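You operate a simulated robot arm through the tools that you are given. There is no shell and no other tool. Be economical: measure what you need, move in short steps, check, and stop when the job is done.

You are at the controls of a simulated robot arm. One attempt, no reset.

JOB
Fill both beakers to about their lines; blue one on the mat, cream one on the trivet.
Fine: pour from the juice jug and stand it back.

It is judged by the outcome, as a careful person would: the job done as asked, and still so three seconds after it is handed in. It fails if anything else is knocked over, pushed out of place, dropped, spilled or broken.

ROBOT AND FRAMES
A 7-joint arm with a two-finger parallel gripper, fixed in place. Base frame: the origin is at the foot of the arm, x ahead of it, y to its left, z up. Readings come in m, degrees, newtons and seconds.
With the tool pointing down near the work surface it reaches from about 0.46 to 0.92 m from the base axis. Its first joint turns from -115.0 to 115.0 degrees. Payload 3.91 kg.
Tool frame: the origin (TCP) lies between the finger pads and is the grasp point; the fingertips stand 0.03 m ahead of it; z points along the fingers, y is the line along which they close. The gripper opens to 0.11 m. The fingers are 0.02 m wide and 0.01 m thick; the gripper's body (0.048 by 0.112 m) begins 0.055 m behind the TCP.
Orientation is that of the tool frame in the base frame, as a unit quaternion [w, x, y, z]. With the fingers straight down and closing along the base's y, the tool's x points along the base's -x, its y along +y and its z along -z.

CONTROLS
- The arm moves only by the tool send_rows. Its argument "series" is a list of rows, each a list of 7 numbers: the opening in per cent of the stroke, from 0 (shut) to 100 (fully open), then the shift along the tool's x, y, z in units of 50 mm (1.0 is 50 mm), then the turn, a rotation vector about the tool's x, y, z in units of 6 degrees (1.0 is 6 degrees). In form: [[jaw, x, y, z, ax, ay, az], ...]. A call has 1 to 10 rows; each row shifts and turns the commanded pose from where the row before left it, along the tool's axes as they then stand. A call with a number of a shift or a turn outside -1 to 1 is refused whole. Rows are played at 5 a second. More than 0.05 m and 8.6 degrees between two rows, or a gripper value outside its range, and nothing of the call is played. A pose out of reach is approached as far as the arm can. The call stops where the force on the tool passes 40 N (or 10 N more than at its start, if that is more) or the arm is blocked; 0.2 s more then pass. Each finger travels about 0.153 m/s and halts on what it meets, pressing with about 29 N; the grip force reading is that of the motor and also rises with nothing between the fingers. The clock runs only during rows and for 0.2 s after the last one: add rows that do not move to give the fingers time. The reply holds the time, the measured pose of the TCP, the force on the tool along the base axes, the opening and the grip force, in the units named above and with some noise.
- Cameras (640 x 400 px; columns grow to the right, rows downward): "scene" is fixed at [0.219, 0.5004, 1.6713]; the picture's right is [-0.54, -0.84, 0.00], its down [-0.75, 0.48, -0.46] and it looks along [0.38, -0.24, -0.89] (base axes); focal length 253 px, centre (320, 200). "wrist" rides on the gripper at [-0.036, 0, -0.057] in the tool frame; the picture's right is [0.00, -1.00, 0.00], its down [0.97, 0.00, -0.24] and it looks along [0.24, 0.00, 0.97] (tool axes); focal length 218 px, centre (320, 200). There is no depth. A picture from a camera that has moved, and an enlarged one, comes with that camera's place and axes in the base frame and with its lens.
- camera(camera): a new picture of that camera. The clock stands still meanwhile.
- slide_trunk(by): slides the trunk up (or, below 0, down) by that many m; the arm rides with it, the base frame stays. It gives what a move gives, with no picture.
- zoom(camera, box): a new picture of the part [left, top, right, bottom] of that camera's present view, enlarged. The clock stands still meanwhile.
- sign_off(): hands the job in; it is judged then, once.

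Go step by step. Nothing tells you positions but the pictures and the camera data: compare them with the known pose of the tool, close in by small moves and look again before you grip or let go. The budget is 120 turns and 64 pictures, counting those below and the enlarged ones. Unless the task says otherwise, let go and move clear before handing in, and close with one line.

The tools are called after "Call:" by a JSON object that holds its "method" and its "body". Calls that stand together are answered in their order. send_rows: Moves the arm, as the interface text tells. Its arguments: {"type":"object","properties":{"series":{"type":"array"}},"required":["series"]} The other tools are called the same way: slide_trunk (by) slides the trunk up or down; camera (camera) takes a picture; zoom (camera, box) takes an enlarged picture of a part of a camera's view; sign_off () hands the job in.

At the start:

```text
time: 0.0
eef_pos: [0.4489, 0.1466, 1.3201]
ee_rot: [0.001, 0.0, 1.0, 0.0]
ft_force: [1.1, -0.8, 0.9]
grip_width: 0.11
gripper_force: 0.0
trunk travel left (down, up): [-0.85, 0.14]
```

scene: 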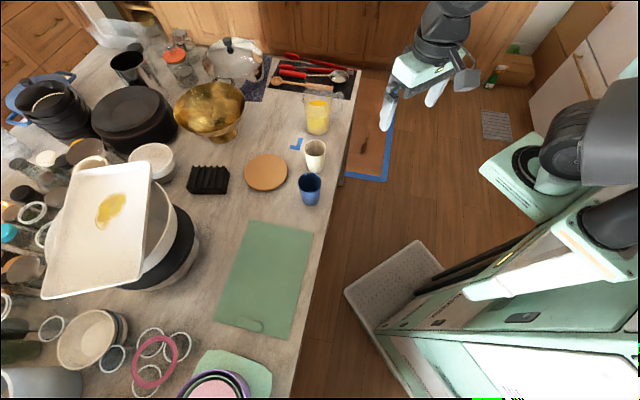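
wrist: 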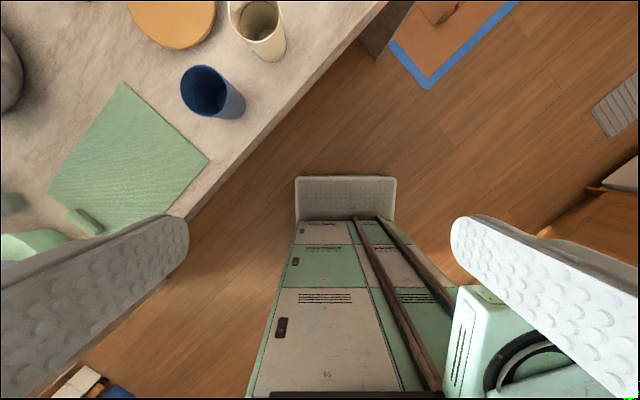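

The blue beaker is near (0.55, 0.33), the cream one near (0.65, 0.24) and the juice jug near (0.80, 0.15). The mat is near (0.41, 0.57) and the trivet near (0.74, 0.40). I'll look closer first.

Call:
{"method": "zoom", "body": {"camera": "scene", "box": [230, 80, 374, 170]}}

Call:
{"method": "zoom", "body": {"camera": "scene", "box": [230, 130, 374, 220]}}

Call:
{"method": "zoom", "body": {"camera": "scene", "box": [180, 200, 372, 320]}}

```text
4.44 times, centred on (302, 125) of scene
camera zoom: at [0.219, 0.5004, 1.6713], right [-0.54, -0.84, 0.0], down [-0.75, 0.48, -0.46], along [0.38, -0.24, -0.89], focal length 1124 px, centre (400, 533)
```

zoom: 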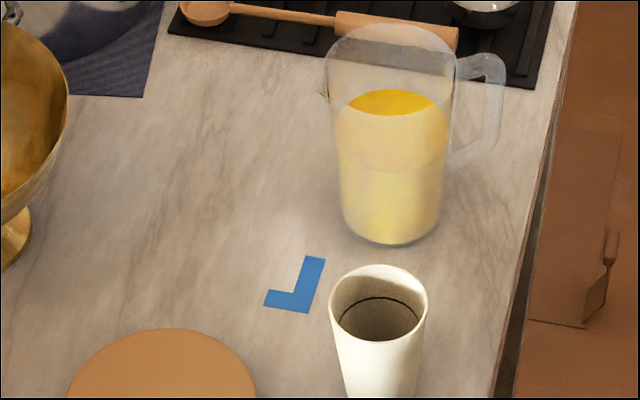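

```text
4.44 times, centred on (302, 175) of scene
camera zoom: at [0.219, 0.5004, 1.6713], right [-0.54, -0.84, 0.0], down [-0.75, 0.48, -0.46], along [0.38, -0.24, -0.89], focal length 1124 px, centre (400, 311)
```

zoom: 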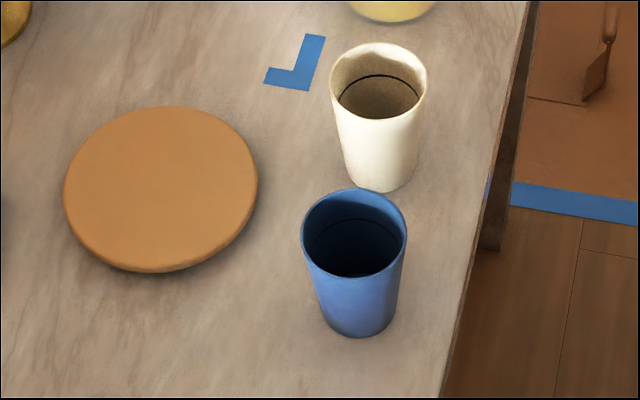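

```text
3.33 times, centred on (276, 260) of scene
camera zoom: at [0.219, 0.5004, 1.6713], right [-0.54, -0.84, 0.0], down [-0.75, 0.48, -0.46], along [0.38, -0.24, -0.89], focal length 843 px, centre (467, 0)
```

zoom: 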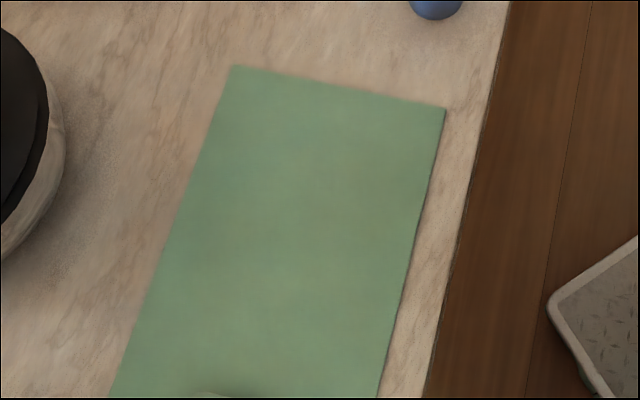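

The jug's top is at about z 1.10 and its handle points roughly to -y. I'll move over to look down at the jug and beakers.

Call:
{"method": "send_rows", "body": {"series": [[100, -1, 0, 0, 0, 0, 0], [100, -1, 0, 0, 0, 0, 0], [100, -1, 0, 0, 0, 0, 0], [100, -1, 0, 0, 0, 0, 0], [100, -1, 0, -0.5, 0, 0, 0], [100, -0.8, 0.5, -0.5, 0, 0, 0], [100, 0, 0, 0, 0, 0, 0]]}}

Call:
{"method": "camera", "body": {"camera": "wrist"}}

```text
refused: row 5 steps farther than a row can; nothing moved
```

```text
58 pictures are left
camera wrist: at [0.4859, 0.1467, 1.377], right [0.0, -1.0, 0.0], down [-0.97, 0.0, 0.24], along [-0.24, 0.0, -0.97], focal length 218 px, centre (320, 200)
```

wrist: 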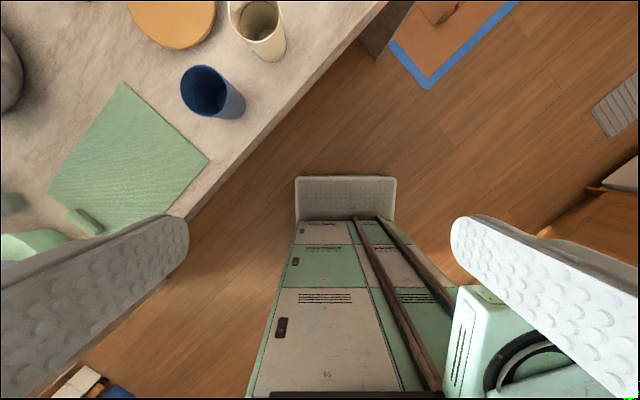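

The combined step was too long, so nothing moved. I'll send it again with shorter rows.

Call:
{"method": "send_rows", "body": {"series": [[100, -1, 0, 0, 0, 0, 0], [100, -1, 0, 0, 0, 0, 0], [100, -1, 0, 0, 0, 0, 0], [100, -1, 0, 0, 0, 0, 0], [100, -0.8, 0.1, -0.5, 0, 0, 0], [100, -0.8, 0.5, -0.3, 0, 0, 0], [100, 0, 0, 0, 0, 0, 0]]}}

Call:
{"method": "camera", "body": {"camera": "wrist"}}

```text
time: 1.6
eef_pos: [0.7302, 0.1766, 1.3603]
ee_rot: [0.0, 0.0, 1.0, 0.0]
ft_force: [0.1, 0.8, -0.2]
grip_width: 0.1102
gripper_force: 0.2
trunk travel left (down, up): [-0.85, 0.14]
```

```text
57 pictures are left
camera wrist: at [0.7662, 0.1767, 1.4173], right [0.0, -1.0, 0.0], down [-0.97, 0.0, 0.24], along [-0.24, 0.0, -0.97], focal length 218 px, centre (320, 200)
```

wrist: 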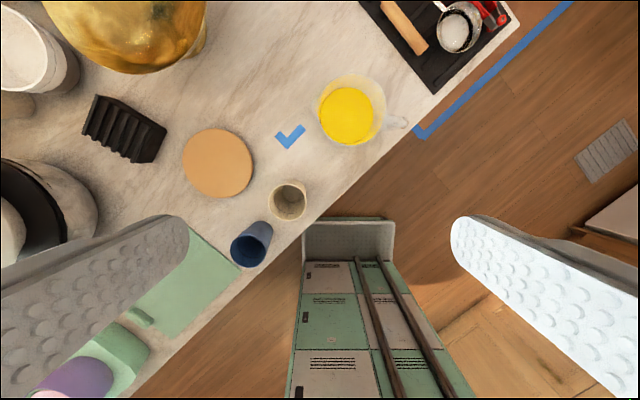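

Call:
{"method": "zoom", "body": {"camera": "wrist", "box": [265, 60, 425, 160]}}

Call:
{"method": "zoom", "body": {"camera": "wrist", "box": [170, 120, 330, 270]}}

```text
4.00 times, centred on (345, 110) of wrist
camera zoom: at [0.7662, 0.1767, 1.4173], right [0.0, -1.0, 0.0], down [-0.97, 0.0, 0.24], along [-0.24, 0.0, -0.97], focal length 873 px, centre (220, 560)
```

zoom: 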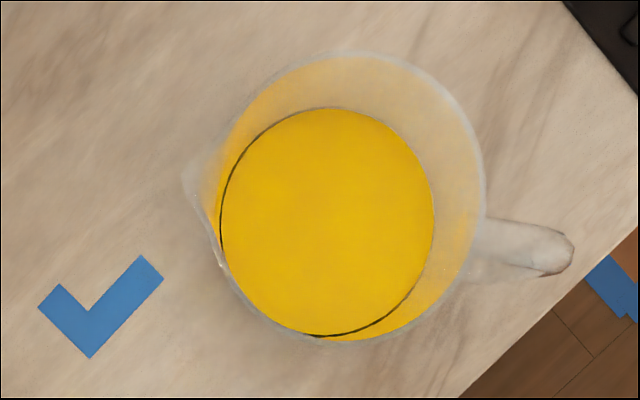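

```text
2.67 times, centred on (250, 195) of wrist
camera zoom: at [0.7662, 0.1767, 1.4173], right [0.0, -1.0, 0.0], down [-0.97, 0.0, 0.24], along [-0.24, 0.0, -0.97], focal length 582 px, centre (507, 213)
```

zoom: 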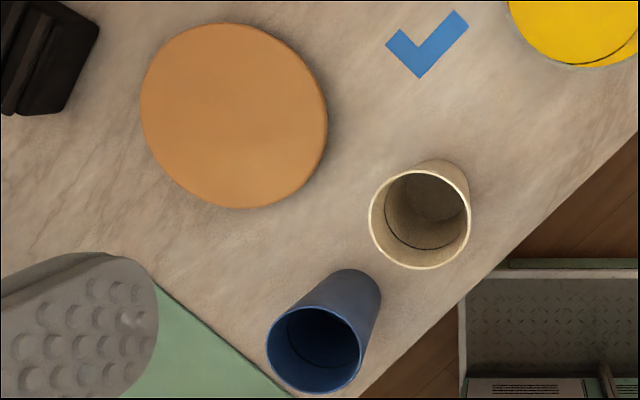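

The jug has a lip opposite its handle; its centre is about (0.82, 0.13) and its rim about z 1.065. The cream beaker is near (0.663, 0.237) and the blue near (0.563, 0.320), with rims at about 1.02. I'll set the empty beakers in place first, starting with the cream one.

Call:
{"method": "send_rows", "body": {"series": [[100, 0.672, 0.604, 0, 0, 0, 0], [100, 0.672, 0.604, 0, 0, 0, 0], [100, 0, 0, 1, 0, 0, 0], [100, 0, 0, 1, 0, 0, 0], [100, 0, 0, 1, 0, 0, 0], [100, 0, 0, 1, 0, 0, 0], [100, 0, 0, 1, 0, 0, 0], [100, 0, 0, 0, 0, 0, 0]]}}

Call:
{"method": "camera", "body": {"camera": "wrist"}}

```text
time: 3.4
eef_pos: [0.6626, 0.2369, 1.1085]
ee_rot: [0.0, 0.0, 1.0, 0.0]
ft_force: [0.7, -0.5, 0.2]
grip_width: 0.1101
gripper_force: 0.0
trunk travel left (down, up): [-0.85, 0.14]
```

```text
54 pictures are left
camera wrist: at [0.6988, 0.2375, 1.1659], right [0.0, -1.0, 0.0], down [-0.97, 0.0, 0.24], along [-0.24, 0.0, -0.97], focal length 218 px, centre (320, 200)
```

wrist: 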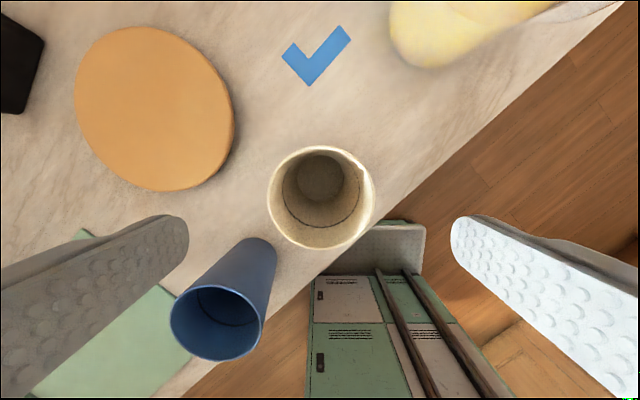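

Aligned over the cream beaker. I'll descend and grip it.

Call:
{"method": "send_rows", "body": {"series": [[100, -0.04, 0, 0.9, 0, 0, 0], [100, 0, 0, 0.9, 0, 0, 0], [100, 0, 0, 0.75, 0, 0, 0], [100, 0, 0, 0, 0, 0, 0], [50, 0, 0, 0, 0, 0, 0], [30, 0, 0, 0, 0, 0, 0], [30, 0, 0, 0, 0, 0, 0]]}}

```text
time: 5.0
eef_pos: [0.6645, 0.2364, 0.9819]
ee_rot: [0.0, 0.001, 1.0, 0.0]
ft_force: [0.1, -1.2, -0.5]
grip_width: 0.072
gripper_force: 28.9
trunk travel left (down, up): [-0.85, 0.14]
```

Gripped at 72 mm. I'll lift and carry it over the trivet.

Call:
{"method": "send_rows", "body": {"series": [[30, 0, 0, -0.5, 0, 0, 0], [30, 0, 0, -0.7, 0, 0, 0], [30, -0.2, 0.6, 0, 0, 0, 0], [30, -0.3, 0.8, 0, 0, 0, 0], [30, -0.3, 0.8, 0, 0, 0, 0], [30, -0.3, 0.8, 0, 0, 0, 0], [30, -0.22, 0.28, 0, 0, 0, 0], [30, 0, 0, 0, 0, 0, 0]]}}

Call:
{"method": "camera", "body": {"camera": "scene"}}

Call:
{"method": "camera", "body": {"camera": "wrist"}}

```text
time: 6.8
eef_pos: [0.725, 0.3955, 1.0415]
ee_rot: [0.0, 0.0, 1.0, -0.001]
ft_force: [-0.6, 0.4, -0.7]
grip_width: 0.0718
gripper_force: 29.2
out of reach, approached as far as the arm can: row 7
trunk travel left (down, up): [-0.85, 0.14]
```

```text
53 pictures are left
```

scene: 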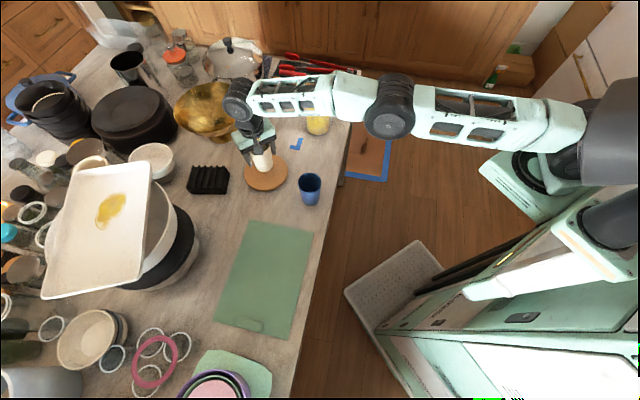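

```text
52 pictures are left
camera wrist: at [0.7608, 0.3963, 1.0991], right [0.0, -1.0, 0.0], down [-0.97, 0.0, 0.24], along [-0.24, 0.0, -0.97], focal length 218 px, centre (320, 200)
```

wrist: 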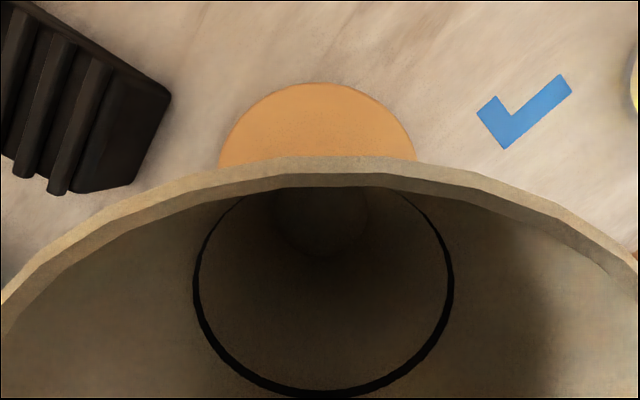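

The beaker hangs over the trivet, close to its centre. I'll lower it gently until it touches.

Call:
{"method": "send_rows", "body": {"series": [[30, 0, 0, 0.5, 0, 0, 0], [30, 0, 0, 0.25, 0, 0, 0], [30, 0, 0, 0.06, 0, 0, 0], [30, 0, 0, 0.06, 0, 0, 0], [30, 0, 0, 0, 0, 0, 0]]}}

Call:
{"method": "zoom", "body": {"camera": "scene", "box": [216, 110, 312, 206]}}

```text
time: 8.0
eef_pos: [0.7249, 0.3949, 1.0008]
ee_rot: [0.002, -0.001, 1.0, 0.001]
ft_force: [0.1, 3.2, 20.6]
grip_width: 0.0712
gripper_force: 28.8
trunk travel left (down, up): [-0.85, 0.14]
```

```text
4.17 times, centred on (264, 158) of scene
camera zoom: at [0.219, 0.5004, 1.6713], right [-0.54, -0.84, 0.0], down [-0.75, 0.48, -0.46], along [0.38, -0.24, -0.89], focal length 1054 px, centre (553, 375)
```

zoom: 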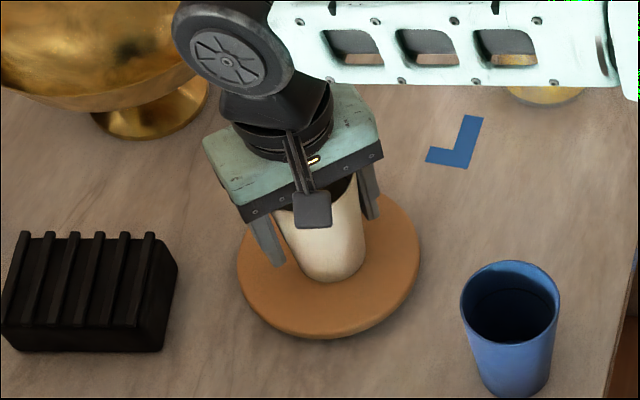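

It has made contact on the trivet. I'll let go and rise.

Call:
{"method": "send_rows", "body": {"series": [[30, 0, 0, -0.04, 0, 0, 0], [60, 0, 0, 0, 0, 0, 0], [100, 0, 0, 0, 0, 0, 0], [100, 0, 0, 0, 0, 0, 0], [100, 0, 0, -0.8, 0, 0, 0], [100, 0, 0, -0.8, 0, 0, 0], [100, 0.8, 0, -0.5, 0, 0, 0], [100, 0.9, -0.2, 0, 0, 0, 0], [100, 0.8, -0.5, 0, 0, 0, 0], [100, 0.74, -0.8, 0, 0, 0, 0]]}}

Call:
{"method": "camera", "body": {"camera": "wrist"}}

```text
refused: row 10 steps farther than a row can; nothing moved
```

```text
50 pictures are left
camera wrist: at [0.7605, 0.3956, 1.0578], right [0.0, -1.0, 0.0], down [-0.97, 0.0, 0.24], along [-0.24, 0.0, -0.97], focal length 218 px, centre (320, 200)
```

wrist: 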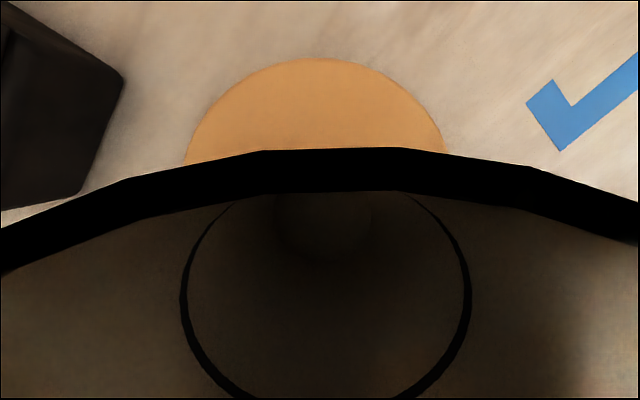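

One row was over the limit again. I'll resend with shorter moves.

Call:
{"method": "send_rows", "body": {"series": [[30, 0, 0, -0.04, 0, 0, 0], [60, 0, 0, 0, 0, 0, 0], [100, 0, 0, 0, 0, 0, 0], [100, 0, 0, 0, 0, 0, 0], [100, 0, 0, -0.8, 0, 0, 0], [100, 0, 0, -0.8, 0, 0, 0], [100, 0.8, 0, -0.4, 0, 0, 0], [100, 0.9, -0.3, 0, 0, 0, 0], [100, 0.8, -0.5, 0, 0, 0, 0], [100, 0.7, -0.6, 0, 0, 0, 0]]}}

```text
time: 10.2
eef_pos: [0.5646, 0.3264, 1.1017]
ee_rot: [0.0, -0.001, 1.0, 0.0]
ft_force: [0.7, 0.0, -0.3]
grip_width: 0.11
gripper_force: 0.1
trunk travel left (down, up): [-0.85, 0.14]
```

Call:
{"method": "camera", "body": {"camera": "wrist"}}

Call:
{"method": "camera", "body": {"camera": "scene"}}

```text
49 pictures are left
camera wrist: at [0.6012, 0.327, 1.1584], right [0.0, -1.0, 0.0], down [-0.97, 0.0, 0.24], along [-0.24, 0.0, -0.97], focal length 218 px, centre (320, 200)
```

wrist: 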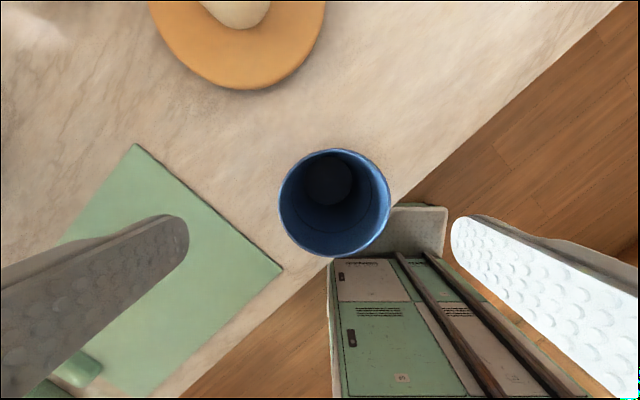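

```text
48 pictures are left
```

scene: 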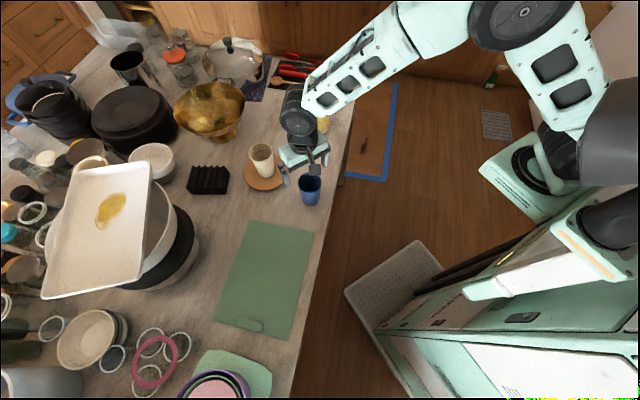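

The cream beaker stands on the trivet. I'll shift 9 mm and grip the blue beaker.

Call:
{"method": "send_rows", "body": {"series": [[100, 0, -0.19, 0, 0, 0, 0], [100, 0, 0, 0.8, 0, 0, 0], [100, 0, 0, 0.8, 0, 0, 0], [100, 0, 0, 0.8, 0, 0, 0], [50, 0, 0, 0, 0, 0, 0], [30, 0, 0, 0, 0, 0, 0], [30, 0, 0, 0, 0, 0, 0], [30, 0, 0, -0.6, 0, 0, 0], [30, 0, 0, -0.6, 0, 0, 0], [30, 0, 0, 0, 0, 0, 0]]}}

```text
time: 12.4
eef_pos: [0.5644, 0.3151, 1.0416]
ee_rot: [-0.001, 0.0, 1.0, -0.001]
ft_force: [-1.3, 0.3, -1.0]
grip_width: 0.0724
gripper_force: 29.1
trunk travel left (down, up): [-0.85, 0.14]
```

Call:
{"method": "send_rows", "body": {"series": [[30, 0.36, 0.74, 0, 0, 0, 0], [30, 0.36, 0.74, 0, 0, 0, 0], [30, 0.36, 0.74, 0, 0, 0, 0], [30, 0.36, 0.74, 0, 0, 0, 0], [30, 0.36, 0.74, 0, 0, 0, 0], [30, 0, 0, 0.5, 0, 0, 0], [30, 0, 0, 0.4, 0, 0, 0], [30, 0, 0, 0.15, 0, 0, 0], [30, 0, 0, 0.08, 0, 0, 0], [30, 0, 0, 0, 0, 0, 0]]}}

Call:
{"method": "zoom", "body": {"camera": "scene", "box": [200, 180, 344, 324]}}

```text
time: 14.6
eef_pos: [0.4761, 0.5004, 0.986]
ee_rot: [0.0, -0.001, 1.0, 0.001]
ft_force: [-1.8, -0.9, 9.1]
grip_width: 0.072
gripper_force: 28.6
trunk travel left (down, up): [-0.85, 0.14]
```

```text
2.78 times, centred on (272, 252) of scene
camera zoom: at [0.219, 0.5004, 1.6713], right [-0.54, -0.84, 0.0], down [-0.75, 0.48, -0.46], along [0.38, -0.24, -0.89], focal length 702 px, centre (453, 56)
```

zoom: 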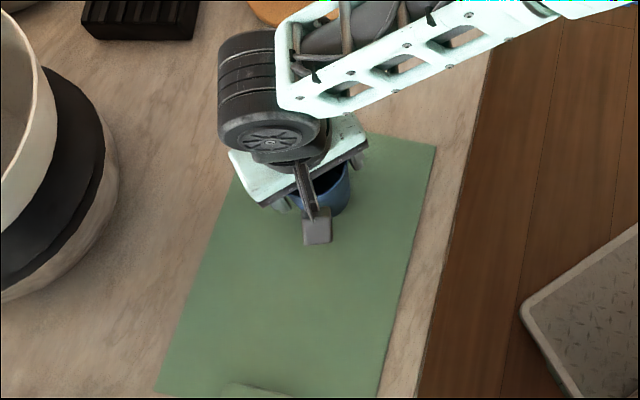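

The blue beaker is on the mat. I'll let go, rise clear and move toward the jug with some height.

Call:
{"method": "send_rows", "body": {"series": [[60, 0, 0, 0, 0, 0, 0], [100, 0, 0, 0, 0, 0, 0], [100, 0, 0, 0, 0, 0, 0], [100, 0, 0, -0.9, 0, 0, 0], [100, 0, 0, -0.9, 0, 0, 0], [100, 0, 0, -0.9, 0, 0, 0], [100, 0, 0, -0.9, 0, 0, 0], [100, -0.3, -0.9, 0, 0, 0, 0], [100, -0.3, -0.9, 0, 0, 0, 0], [100, -0.3, -0.9, 0, 0, 0, 0]]}}

Call:
{"method": "slide_trunk", "body": {"by": 0.12}}

Call:
{"method": "send_rows", "body": {"series": [[100, -0.5, -0.8, 0, 0, 0, 1], [100, -0.5, -0.8, 0, 0, 0, 1], [100, 0, 0, 0, 0, 0, 1], [100, 0, 0, 0, 0, 0, 1], [100, 0, 0, 0, 0, 0, 1], [100, 0, 0, 0, 0, 0, 1], [100, 0, 0, 0, 0, 0, 1], [100, 0, 0, 0, 0, 0, 1], [100, 0, 0, 0, 0, 0, 1], [100, 0, 0, 0, 0, 0, 1]]}}

```text
time: 16.8
eef_pos: [0.5212, 0.3672, 1.165]
ee_rot: [0.0, -0.001, 1.0, -0.001]
ft_force: [0.5, 0.5, -0.5]
grip_width: 0.11
gripper_force: 0.0
trunk travel left (down, up): [-0.85, 0.14]
```

```text
time: 18.3
eef_pos: [0.5205, 0.3667, 1.2851]
ee_rot: [0.0, 0.0, 1.0, 0.0]
ft_force: [0.1, -0.1, -0.3]
grip_width: 0.1101
gripper_force: 0.2
trunk travel left (down, up): [-0.97, 0.02]
```

```text
time: 20.5
eef_pos: [0.5671, 0.2826, 1.2846]
ee_rot: [0.0, 0.5, 0.866, 0.0]
ft_force: [-0.3, 0.6, 0.2]
grip_width: 0.1099
gripper_force: 0.1
trunk travel left (down, up): [-0.97, 0.02]
```

Yaw works. I'll turn the remaining 45 degrees and move over the jug, staying above it.

Call:
{"method": "send_rows", "body": {"series": [[100, 0, 0, 0, 0, 0, 1], [100, 0, 0, 0, 0, 0, 1], [100, 0, 0, 0, 0, 0, 1], [100, 0, 0, 0, 0, 0, 1], [100, 0, 0, 0, 0, 0, 1], [100, 0, 0, 0, 0, 0, 1], [100, 0, 0, 0, 0, 0, 1], [100, 0, 0, 0, 0, 0, 0.5]]}}

Call:
{"method": "send_rows", "body": {"series": [[100, -0.35, 0.85, 0, 0, 0, 0], [100, -0.35, 0.85, 0, 0, 0, 0], [100, -0.35, 0.85, 0, 0, 0, 0], [100, -0.35, 0.85, 0, 0, 0, 0], [100, -0.35, 0.8, 0, 0, 0, 0], [100, 0, 0, 0, 0, 0, 0]]}}

Call:
{"method": "camera", "body": {"camera": "wrist"}}

```text
time: 22.3
eef_pos: [0.5672, 0.2842, 1.2848]
ee_rot: [0.0, 0.793, 0.609, 0.0]
ft_force: [-0.7, 0.3, 0.1]
grip_width: 0.11
gripper_force: 0.0
trunk travel left (down, up): [-0.97, 0.02]
```

```text
time: 23.7
eef_pos: [0.7481, 0.1453, 1.2846]
ee_rot: [0.0, 0.792, 0.61, 0.0]
ft_force: [-1.0, -0.1, -0.2]
grip_width: 0.1099
gripper_force: 0.0
trunk travel left (down, up): [-0.97, 0.02]
```

```text
46 pictures are left
camera wrist: at [0.7389, 0.1104, 1.3412], right [-0.97, 0.26, 0.0], down [0.25, 0.94, 0.24], along [0.06, 0.23, -0.97], focal length 218 px, centre (320, 200)
```

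wrist: 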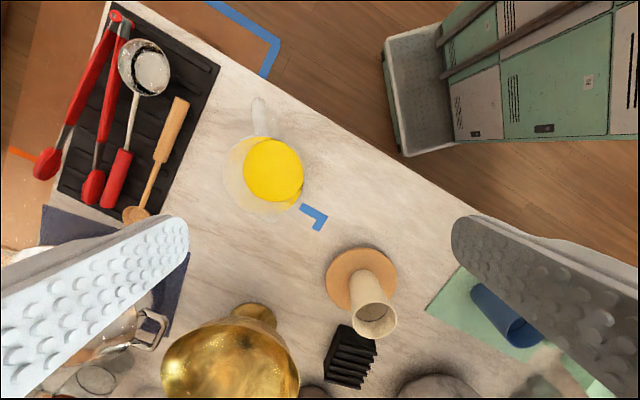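

Call:
{"method": "zoom", "body": {"camera": "wrist", "box": [190, 80, 350, 240]}}

```text
2.50 times, centred on (270, 160) of wrist
camera zoom: at [0.7389, 0.1104, 1.3412], right [-0.97, 0.26, 0.0], down [0.25, 0.94, 0.24], along [0.06, 0.23, -0.97], focal length 546 px, centre (445, 300)
```

zoom: 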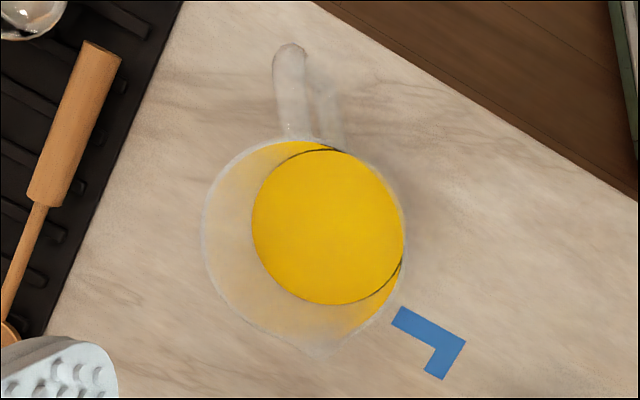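

The jug's centre is about (0.819, 0.128) and its lip points at about 78 degrees. I'll centre over it just above the rim.

Call:
{"method": "send_rows", "body": {"series": [[100, 0.02, 0.73, 0, 0, 0, 0], [100, 0.02, 0.73, 0, 0, 0, 0], [100, 0, 0, 0.9, 0, 0, -0.45], [100, 0, 0, 0.9, 0, 0, 0], [100, 0, 0, 0.9, 0, 0, 0], [100, 0, 0, 0.4, 0, 0, 0], [100, 0, 0, 0, 0, 0, 0]]}}

Call:
{"method": "camera", "body": {"camera": "wrist"}}

Call:
{"method": "zoom", "body": {"camera": "scene", "box": [250, 70, 378, 150]}}

```text
time: 25.3
eef_pos: [0.8178, 0.1291, 1.1285]
ee_rot: [0.0, 0.779, 0.628, 0.0]
ft_force: [-0.1, 0.8, 0.5]
grip_width: 0.1103
gripper_force: 0.1
trunk travel left (down, up): [-0.97, 0.02]
```

```text
44 pictures are left
camera wrist: at [0.8113, 0.094, 1.1861], right [-0.98, 0.21, 0.0], down [0.21, 0.95, 0.24], along [0.05, 0.23, -0.97], focal length 218 px, centre (320, 200)
```

wrist: 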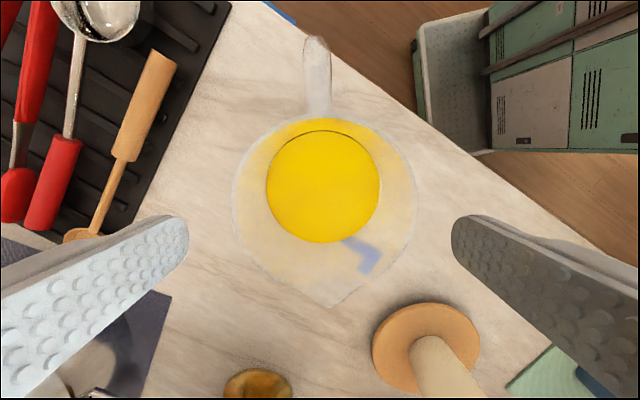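

```text
5.00 times, centred on (314, 110) of scene
camera zoom: at [0.219, 0.5004, 1.6713], right [-0.54, -0.84, 0.0], down [-0.75, 0.48, -0.46], along [0.38, -0.24, -0.89], focal length 1264 px, centre (350, 650)
```

zoom: 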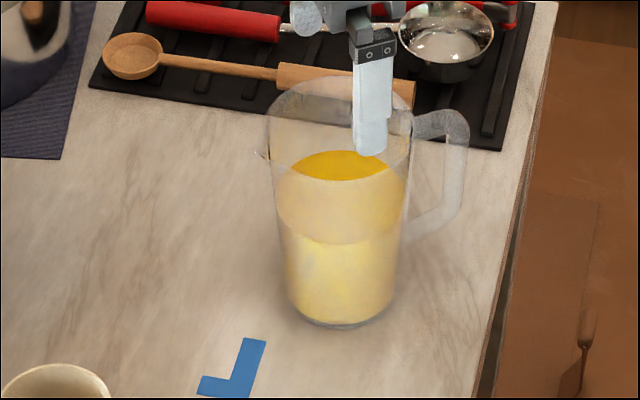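

The rim is about 101 mm across at z 1.068, leaving roughly 4 mm either side. I'll make a small centring shift, then descend in short steps.

Call:
{"method": "send_rows", "body": {"series": [[100, -0.09, -0.04, 0, 0, 0, 0], [100, 0, 0, 0.5, 0, 0, 0], [100, 0, 0, 0, 0, 0, 0]]}}

Call:
{"method": "camera", "body": {"camera": "wrist"}}

Call:
{"method": "zoom", "body": {"camera": "scene", "box": [266, 70, 362, 130]}}

```text
time: 26.1
eef_pos: [0.8149, 0.1244, 1.1035]
ee_rot: [0.0, 0.778, 0.628, 0.0]
ft_force: [0.1, 0.8, 0.0]
grip_width: 0.1098
gripper_force: 0.1
trunk travel left (down, up): [-0.97, 0.02]
```

```text
42 pictures are left
camera wrist: at [0.8079, 0.0893, 1.1611], right [-0.98, 0.21, 0.0], down [0.21, 0.95, 0.24], along [0.05, 0.23, -0.97], focal length 218 px, centre (320, 200)
```

wrist: 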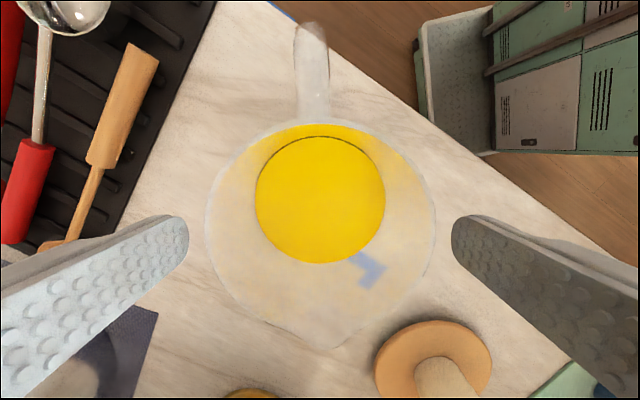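

```text
6.67 times, centred on (314, 100) of scene
camera zoom: at [0.219, 0.5004, 1.6713], right [-0.54, -0.84, 0.0], down [-0.75, 0.48, -0.46], along [0.38, -0.24, -0.89], focal length 1686 px, centre (360, 867)
```

zoom: 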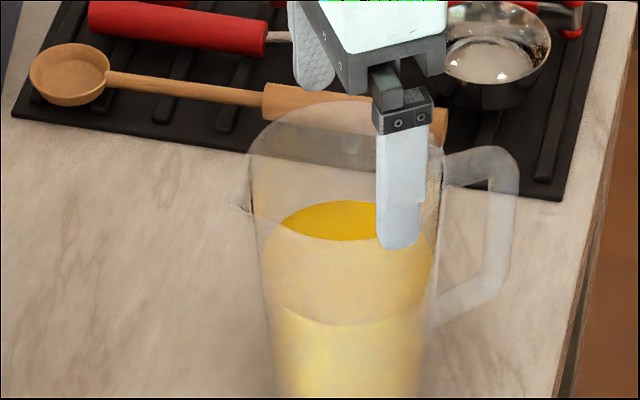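

Centred to within about 1 mm. I'll descend slowly past the rim and watch the force.

Call:
{"method": "send_rows", "body": {"series": [[100, 0, -0.02, 0.25, 0, 0, 0], [100, 0, 0, 0.25, 0, 0, 0], [100, 0, 0, 0, 0, 0, 0]]}}

Call:
{"method": "camera", "body": {"camera": "wrist"}}

```text
time: 26.9
eef_pos: [0.8141, 0.1254, 1.0794]
ee_rot: [0.0, 0.778, 0.628, 0.0]
ft_force: [-0.7, 0.0, -0.2]
grip_width: 0.11
gripper_force: 0.0
trunk travel left (down, up): [-0.97, 0.02]
```

```text
40 pictures are left
camera wrist: at [0.8078, 0.0898, 1.1362], right [-0.98, 0.21, 0.0], down [0.21, 0.95, 0.24], along [0.05, 0.23, -0.97], focal length 218 px, centre (320, 200)
```

wrist: 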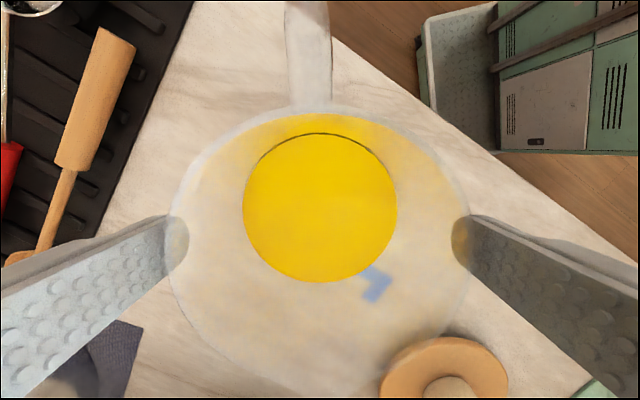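

No contact, and the tips are straddling the glass. I'll keep going down and then close.

Call:
{"method": "send_rows", "body": {"series": [[100, 0, 0, 0.35, 0, 0, 0], [100, 0, 0, 0.35, 0, 0, 0], [100, 0, 0, 0.25, 0, 0, 0], [100, 0, 0, 0, 0, 0, 0]]}}

Call:
{"method": "zoom", "body": {"camera": "scene", "box": [266, 70, 362, 130]}}

```text
time: 27.9
eef_pos: [0.8147, 0.1246, 1.0321]
ee_rot: [0.0, 0.779, 0.627, 0.0]
ft_force: [-0.3, -0.4, -0.4]
grip_width: 0.1101
gripper_force: 0.0
trunk travel left (down, up): [-0.97, 0.02]
```

```text
6.67 times, centred on (314, 100) of scene
camera zoom: at [0.219, 0.5004, 1.6713], right [-0.54, -0.84, 0.0], down [-0.75, 0.48, -0.46], along [0.38, -0.24, -0.89], focal length 1686 px, centre (360, 867)
```

zoom: 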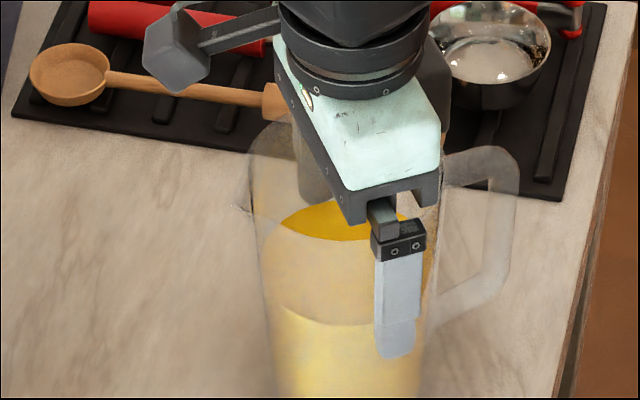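

The jug is straddled with no force. I'll close on it and do a small test lift.

Call:
{"method": "send_rows", "body": {"series": [[70, 0, 0, 0, 0, 0, 0], [50, 0, 0, 0, 0, 0, 0], [50, 0, 0, 0, 0, 0, 0], [50, 0, 0, -0.2, 0, 0, 0], [50, 0, 0, -0.2, 0, 0, 0], [50, 0, 0, 0, 0, 0, 0]]}}

Call:
{"method": "zoom", "body": {"camera": "scene", "box": [250, 70, 378, 150]}}

```text
time: 29.3
eef_pos: [0.8145, 0.1256, 1.0524]
ee_rot: [-0.001, 0.778, 0.628, 0.0]
ft_force: [-0.5, 0.2, -1.4]
grip_width: 0.1055
gripper_force: 29.0
trunk travel left (down, up): [-0.97, 0.02]
```

```text
5.00 times, centred on (314, 110) of scene
camera zoom: at [0.219, 0.5004, 1.6713], right [-0.54, -0.84, 0.0], down [-0.75, 0.48, -0.46], along [0.38, -0.24, -0.89], focal length 1264 px, centre (350, 650)
```

zoom: 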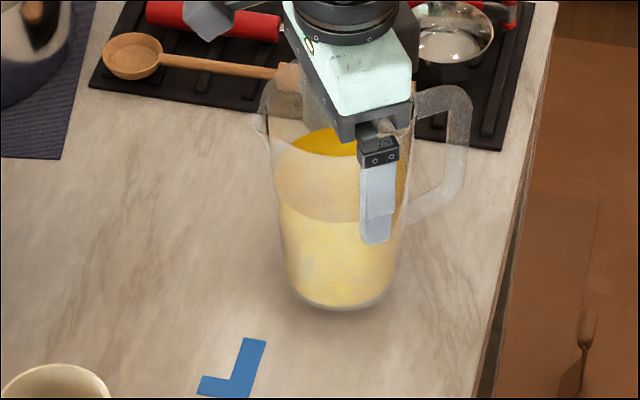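

The jug is held and lifted. I'll raise it, bring it nearer to the trivet and turn its lip to about 150 degrees.

Call:
{"method": "send_rows", "body": {"series": [[50, 0, 0, -0.4, 0, 0, 0], [50, 0, 0, -0.6, 0, 0, 0], [50, 0, 0, -0.6, 0, 0, 0], [50, 0, 0, -0.6, 0, 0, 0], [50, 0, 0, -0.4, 0, 0, 0], [50, 0, 0, 0, 0, 0, 0]]}}

Call:
{"method": "send_rows", "body": {"series": [[50, 0.25, -0.14, 0, 0, 0, 0], [50, 0.5, -0.28, 0, 0, 0, 0], [50, 0.5, -0.28, 0, 0, 0, 0], [50, 0.5, -0.28, 0, 0, 0, 0], [50, 0.5, -0.28, 0, 0, 0, 0], [50, 0.25, -0.14, 0, 0, 0, 0], [50, 0, 0, 0, 0, 0, -0.5], [50, 0, 0, 0, 0, 0, -0.75], [50, 0, 0, 0, 0, 0, -0.75]]}}

Call:
{"method": "send_rows", "body": {"series": [[50, 0, 0, 0, 0, 0, -1], [50, 0, 0, 0, 0, 0, -1], [50, 0, 0, 0, 0, 0, -1], [50, 0, 0, 0, 0, 0, -1], [50, 0, 0, 0, 0, 0, -1], [50, 0, 0, 0, 0, 0, -1], [50, 0, 0, 0, 0, 0, -1], [50, 0, 0, 0, 0, 0, -1], [50, 0, 0, 0, 0, 0, -1], [50, 0, 0, 0, 0, 0, -1]]}}

Call:
{"method": "camera", "body": {"camera": "scene"}}

Call:
{"method": "camera", "body": {"camera": "wrist"}}

```text
time: 30.7
eef_pos: [0.8145, 0.1257, 1.1821]
ee_rot: [0.0, 0.779, 0.627, 0.0]
ft_force: [0.8, 0.0, -1.4]
grip_width: 0.1057
gripper_force: 29.3
trunk travel left (down, up): [-0.97, 0.02]
```

```text
time: 32.7
eef_pos: [0.7728, 0.2618, 1.1818]
ee_rot: [0.0, 0.708, 0.706, 0.0]
ft_force: [-0.3, 0.0, -2.8]
grip_width: 0.1055
gripper_force: 29.1
trunk travel left (down, up): [-0.97, 0.02]
```

```text
time: 34.9
eef_pos: [0.7722, 0.2633, 1.1814]
ee_rot: [0.0, 0.26, 0.966, 0.001]
ft_force: [0.8, 0.0, -2.3]
grip_width: 0.1054
gripper_force: 29.1
trunk travel left (down, up): [-0.97, 0.02]
```

```text
37 pictures are left
```

scene: 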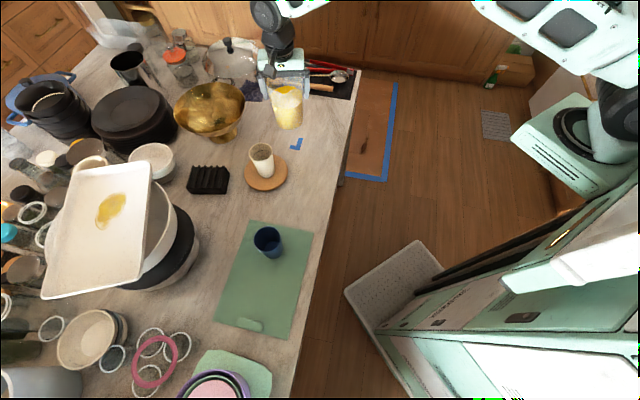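

```text
36 pictures are left
camera wrist: at [0.8043, 0.2441, 1.2391], right [-0.5, -0.86, 0.0], down [-0.84, 0.49, 0.24], along [-0.21, 0.12, -0.97], focal length 218 px, centre (320, 200)
```

wrist: 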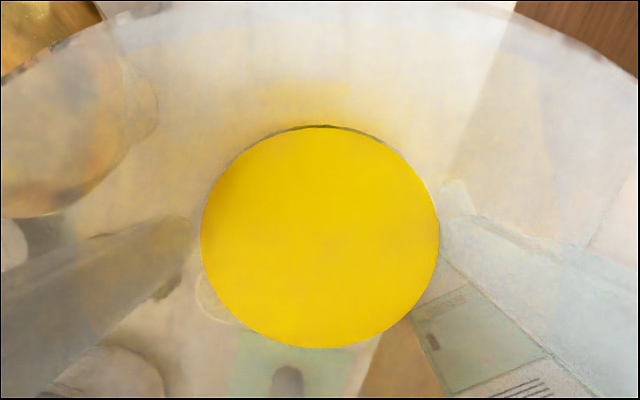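

The lip now points at 150 degrees and the juice sits about 60 mm below the rim. I'll tilt to 36 degrees here, where nothing can spill, and check.

Call:
{"method": "send_rows", "body": {"series": [[50, 0, 0, 0, 0, -0.6, 0], [50, 0, 0, 0, 0, -0.9, 0], [50, 0, 0, 0, 0, -0.9, 0], [50, 0, 0, 0, 0, -0.9, 0], [50, 0, 0, 0, 0, -0.9, 0], [50, 0, 0, 0, 0, -0.9, 0], [50, 0, 0, 0, 0, -0.9, 0], [50, 0, 0, 0, 0, 0, 0]]}}

Call:
{"method": "camera", "body": {"camera": "wrist"}}

Call:
{"method": "zoom", "body": {"camera": "scene", "box": [200, 40, 360, 200]}}

```text
time: 36.7
eef_pos: [0.7713, 0.2628, 1.1817]
ee_rot: [0.299, 0.248, 0.918, -0.081]
ft_force: [-0.5, -0.1, -1.7]
grip_width: 0.1054
gripper_force: 29.1
trunk travel left (down, up): [-0.97, 0.02]
```

```text
35 pictures are left
camera wrist: at [0.769, 0.2645, 1.2493], right [-0.5, -0.86, 0.0], down [-0.8, 0.47, -0.38], along [0.33, -0.19, -0.93], focal length 218 px, centre (320, 200)
```

wrist: 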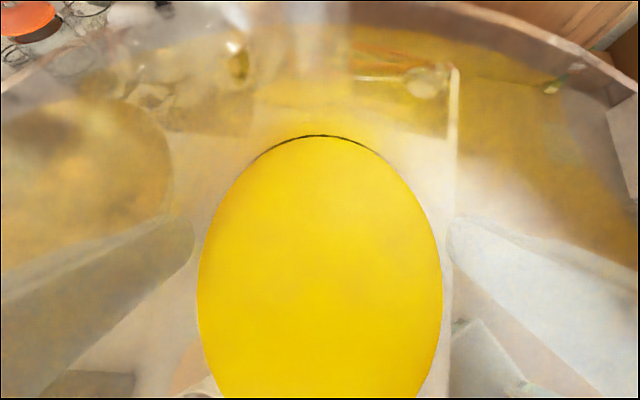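

```text
2.50 times, centred on (280, 120) of scene
camera zoom: at [0.219, 0.5004, 1.6713], right [-0.54, -0.84, 0.0], down [-0.75, 0.48, -0.46], along [0.38, -0.24, -0.89], focal length 632 px, centre (420, 400)
```

zoom: 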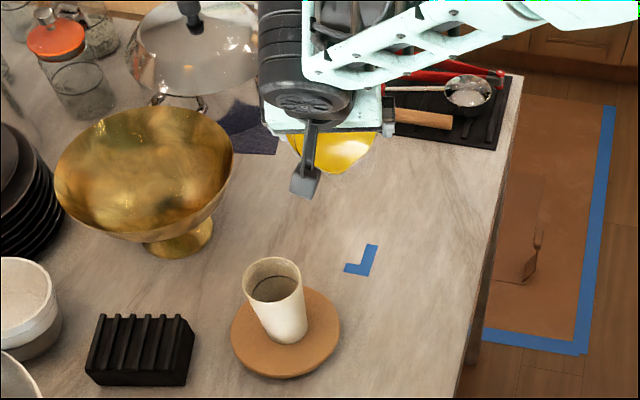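

Tilting works as expected. I'll move the lip toward the cream beaker, keeping height.

Call:
{"method": "send_rows", "body": {"series": [[50, 0.15, 0.455, -0.11, 0, 0, 0], [50, 0.15, 0.455, -0.11, 0, 0, 0], [50, 0.15, 0.455, -0.11, 0, 0, 0], [50, 0.15, 0.455, -0.11, 0, 0, 0], [50, 0, 0, 0, 0, 0, 0]]}}

Call:
{"method": "zoom", "body": {"camera": "scene", "box": [200, 60, 360, 220]}}

```text
time: 37.9
eef_pos: [0.7861, 0.3604, 1.1829]
ee_rot: [0.298, 0.248, 0.918, -0.082]
ft_force: [-0.3, 0.0, -2.0]
grip_width: 0.1056
gripper_force: 29.3
trunk travel left (down, up): [-0.97, 0.02]
```

```text
2.50 times, centred on (280, 140) of scene
camera zoom: at [0.219, 0.5004, 1.6713], right [-0.54, -0.84, 0.0], down [-0.75, 0.48, -0.46], along [0.38, -0.24, -0.89], focal length 632 px, centre (420, 350)
```

zoom: 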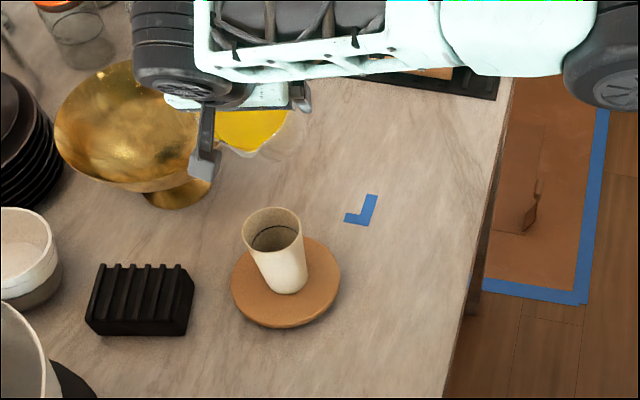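

Call:
{"method": "zoom", "body": {"camera": "scene", "box": [235, 95, 299, 145]}}

```text
8.00 times, centred on (267, 120) of scene
camera zoom: at [0.219, 0.5004, 1.6713], right [-0.54, -0.84, 0.0], down [-0.75, 0.48, -0.46], along [0.38, -0.24, -0.89], focal length 2023 px, centre (744, 840)
```

zoom: 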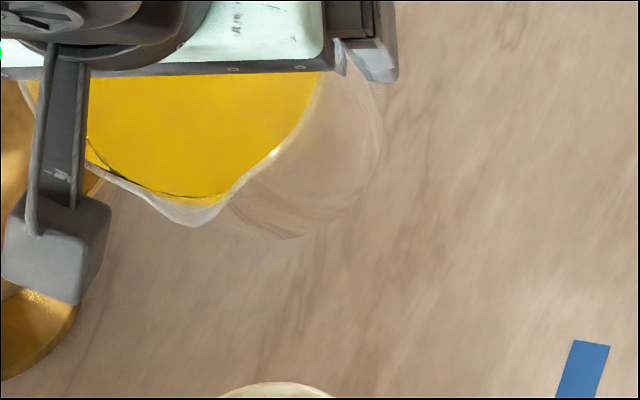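

The lip tip is about 6 mm behind the beaker's centre line, which is good. I'll tilt to 45 degrees and lower to pouring height.

Call:
{"method": "send_rows", "body": {"series": [[50, 0, 0, 0, 0, -0.75, 0], [50, 0, 0, 0, 0, -0.75, 0], [50, 0.22, 0, 0.22, 0, 0, 0], [50, 0.33, 0, 0.33, 0, 0, 0], [50, 0.33, 0, 0.33, 0, 0, 0], [50, 0, 0, 0, 0, 0, 0]]}}

Call:
{"method": "zoom", "body": {"camera": "scene", "box": [216, 90, 312, 186]}}

```text
time: 39.3
eef_pos: [0.7874, 0.3595, 1.1199]
ee_rot: [0.369, 0.242, 0.892, -0.1]
ft_force: [0.6, 0.2, -1.6]
grip_width: 0.1058
gripper_force: 28.8
trunk travel left (down, up): [-0.97, 0.02]
```

```text
4.17 times, centred on (264, 138) of scene
camera zoom: at [0.219, 0.5004, 1.6713], right [-0.54, -0.84, 0.0], down [-0.75, 0.48, -0.46], along [0.38, -0.24, -0.89], focal length 1054 px, centre (553, 458)
```

zoom: 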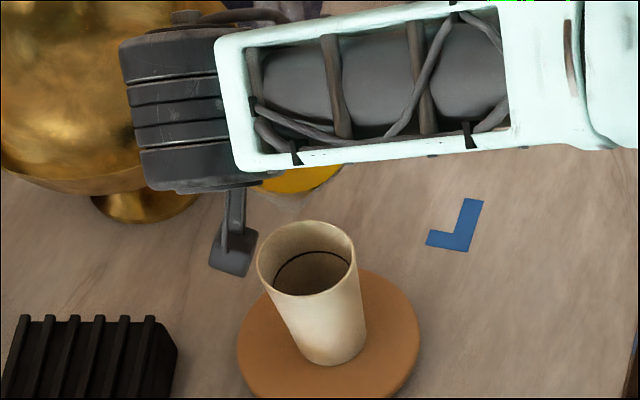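

The lip is right above the beaker's mouth. I'll start pouring in small tilt steps.

Call:
{"method": "send_rows", "body": {"series": [[50, 0, 0, 0, 0, -0.6, 0], [50, 0, 0, 0, 0, -0.6, 0], [50, 0, 0, 0, 0, 0, 0], [50, 0, 0, 0, 0, 0, 0], [50, 0, 0, 0, 0, 0, 0]]}}

Call:
{"method": "zoom", "body": {"camera": "scene", "box": [232, 115, 296, 179]}}

```text
time: 40.5
eef_pos: [0.7877, 0.3602, 1.1195]
ee_rot: [0.425, 0.234, 0.867, -0.115]
ft_force: [0.8, -0.8, -2.3]
grip_width: 0.1057
gripper_force: 28.6
trunk travel left (down, up): [-0.97, 0.02]
```

```text
6.25 times, centred on (264, 147) of scene
camera zoom: at [0.219, 0.5004, 1.6713], right [-0.54, -0.84, 0.0], down [-0.75, 0.48, -0.46], along [0.38, -0.24, -0.89], focal length 1580 px, centre (670, 531)
```

zoom: 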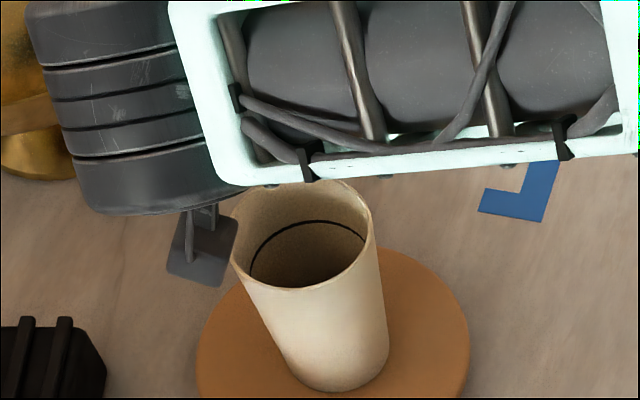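

No flow yet at 52 degrees. A bit further.

Call:
{"method": "send_rows", "body": {"series": [[50, 0, 0, 0, 0, -0.4, 0], [50, 0, 0, 0, 0, -0.3, 0], [50, 0, 0, 0, 0, 0, 0], [50, 0, 0, 0, 0, 0, 0], [50, 0, 0, 0, 0, 0, 0]]}}

Call:
{"method": "zoom", "body": {"camera": "scene", "box": [232, 115, 296, 179]}}

```text
time: 41.7
eef_pos: [0.7858, 0.3593, 1.1185]
ee_rot: [0.456, 0.23, 0.851, -0.123]
ft_force: [0.6, -0.1, -2.1]
grip_width: 0.1056
gripper_force: 28.7
trunk travel left (down, up): [-0.97, 0.02]
```

```text
6.25 times, centred on (264, 147) of scene
camera zoom: at [0.219, 0.5004, 1.6713], right [-0.54, -0.84, 0.0], down [-0.75, 0.48, -0.46], along [0.38, -0.24, -0.89], focal length 1580 px, centre (670, 531)
```

zoom: 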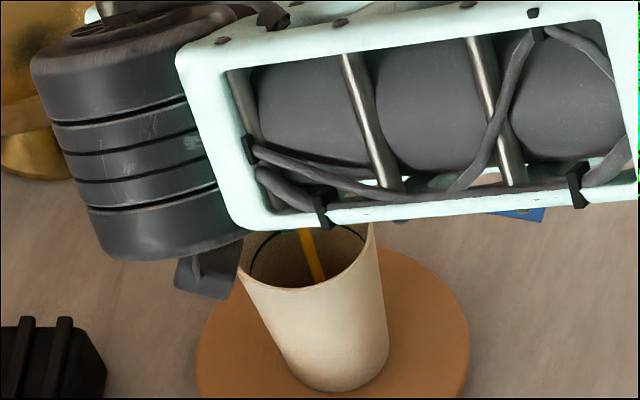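

Juice is flowing cleanly into the beaker. I'll hold for a second and check the level.

Call:
{"method": "send_rows", "body": {"series": [[50, 0, 0, 0, 0, 0, 0], [50, 0, 0, 0, 0, 0, 0], [50, 0, 0, 0, 0, 0, 0], [50, 0, 0, 0, 0, 0, 0], [50, 0, 0, 0, 0, 0, 0]]}}

Call:
{"method": "zoom", "body": {"camera": "scene", "box": [232, 115, 296, 179]}}

```text
time: 42.9
eef_pos: [0.786, 0.3602, 1.1192]
ee_rot: [0.456, 0.229, 0.851, -0.123]
ft_force: [0.7, 0.5, -1.0]
grip_width: 0.1055
gripper_force: 28.6
trunk travel left (down, up): [-0.97, 0.02]
```

```text
6.25 times, centred on (264, 147) of scene
camera zoom: at [0.219, 0.5004, 1.6713], right [-0.54, -0.84, 0.0], down [-0.75, 0.48, -0.46], along [0.38, -0.24, -0.89], focal length 1580 px, centre (670, 531)
```

zoom: 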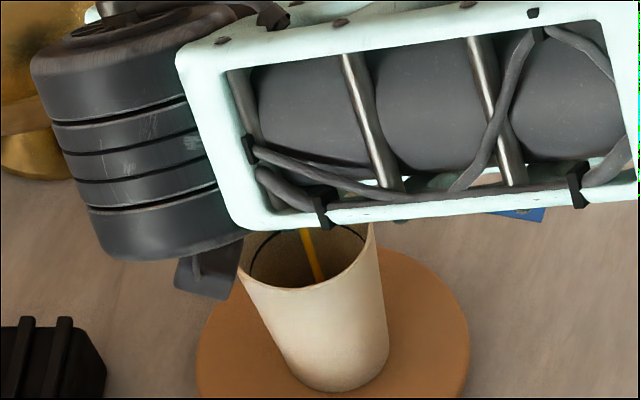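

Call:
{"method": "send_rows", "body": {"series": [[50, 0, 0, 0, 0, -0.4, 0], [50, 0, 0, 0, 0, -0.2, 0], [50, 0, 0, 0, 0, 0, 0], [50, 0, 0, 0, 0, 0, 0], [50, 0, 0, 0, 0, 0, 0], [50, 0, 0, 0, 0, 0, 0], [50, 0, 0, 0, 0, 0, 0], [50, 0, 0, 0, 0, 0, 0]]}}

Call:
{"method": "zoom", "body": {"camera": "scene", "box": [232, 125, 296, 179]}}

Call:
{"method": "camera", "body": {"camera": "wrist"}}

```text
time: 44.7
eef_pos: [0.7861, 0.3592, 1.1202]
ee_rot: [0.483, 0.225, 0.836, -0.13]
ft_force: [0.2, -0.1, 0.1]
grip_width: 0.1056
gripper_force: 29.1
trunk travel left (down, up): [-0.97, 0.02]
```

```text
7.41 times, centred on (264, 152) of scene
camera zoom: at [0.219, 0.5004, 1.6713], right [-0.54, -0.84, 0.0], down [-0.75, 0.48, -0.46], along [0.38, -0.24, -0.89], focal length 1873 px, centre (735, 556)
```

zoom: 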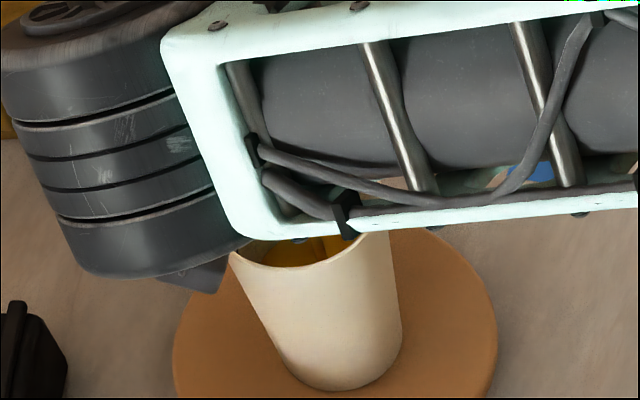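

```text
26 pictures are left
camera wrist: at [0.7596, 0.3753, 1.1797], right [-0.5, -0.86, 0.0], down [-0.6, 0.35, -0.72], along [0.62, -0.36, -0.69], focal length 218 px, centre (320, 200)
```

wrist: 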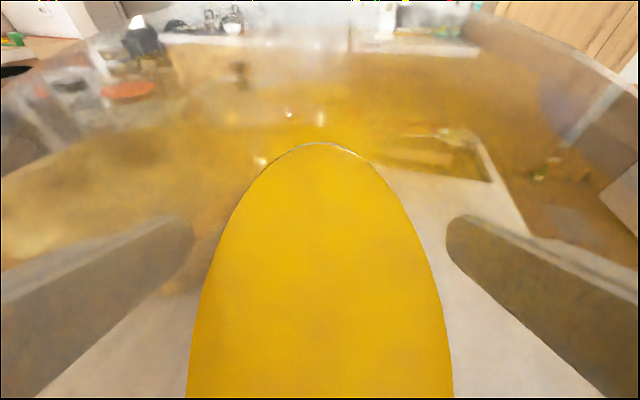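

Juice is now visible in the beaker but the forearm hides the line. I'll tilt back to stop the flow and check the level.

Call:
{"method": "send_rows", "body": {"series": [[50, 0, 0, 0, 0, 0.6, 0], [50, 0, 0, 0, 0, 0.7, 0], [50, 0, 0, 0, 0, 0.7, 0], [50, 0, 0, 0, 0, 0.4, 0], [50, 0, 0, 0, 0, 0, 0], [50, 0, 0, 0, 0, 0, 0]]}}

Call:
{"method": "zoom", "body": {"camera": "scene", "box": [232, 115, 296, 179]}}

```text
time: 46.1
eef_pos: [0.7864, 0.3602, 1.1199]
ee_rot: [0.374, 0.24, 0.89, -0.1]
ft_force: [0.4, -0.8, -0.6]
grip_width: 0.1056
gripper_force: 28.6
trunk travel left (down, up): [-0.97, 0.02]
```

```text
6.25 times, centred on (264, 147) of scene
camera zoom: at [0.219, 0.5004, 1.6713], right [-0.54, -0.84, 0.0], down [-0.75, 0.48, -0.46], along [0.38, -0.24, -0.89], focal length 1580 px, centre (670, 531)
```

zoom: 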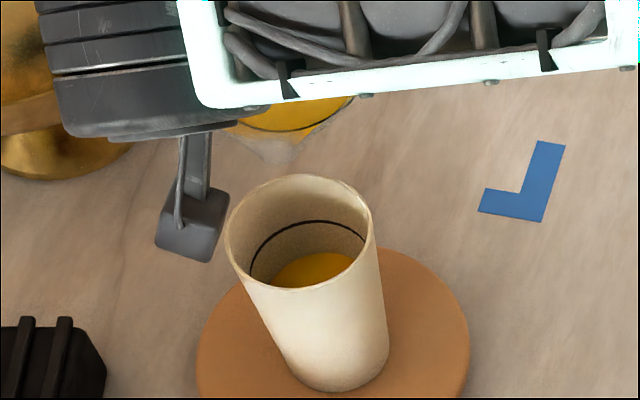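

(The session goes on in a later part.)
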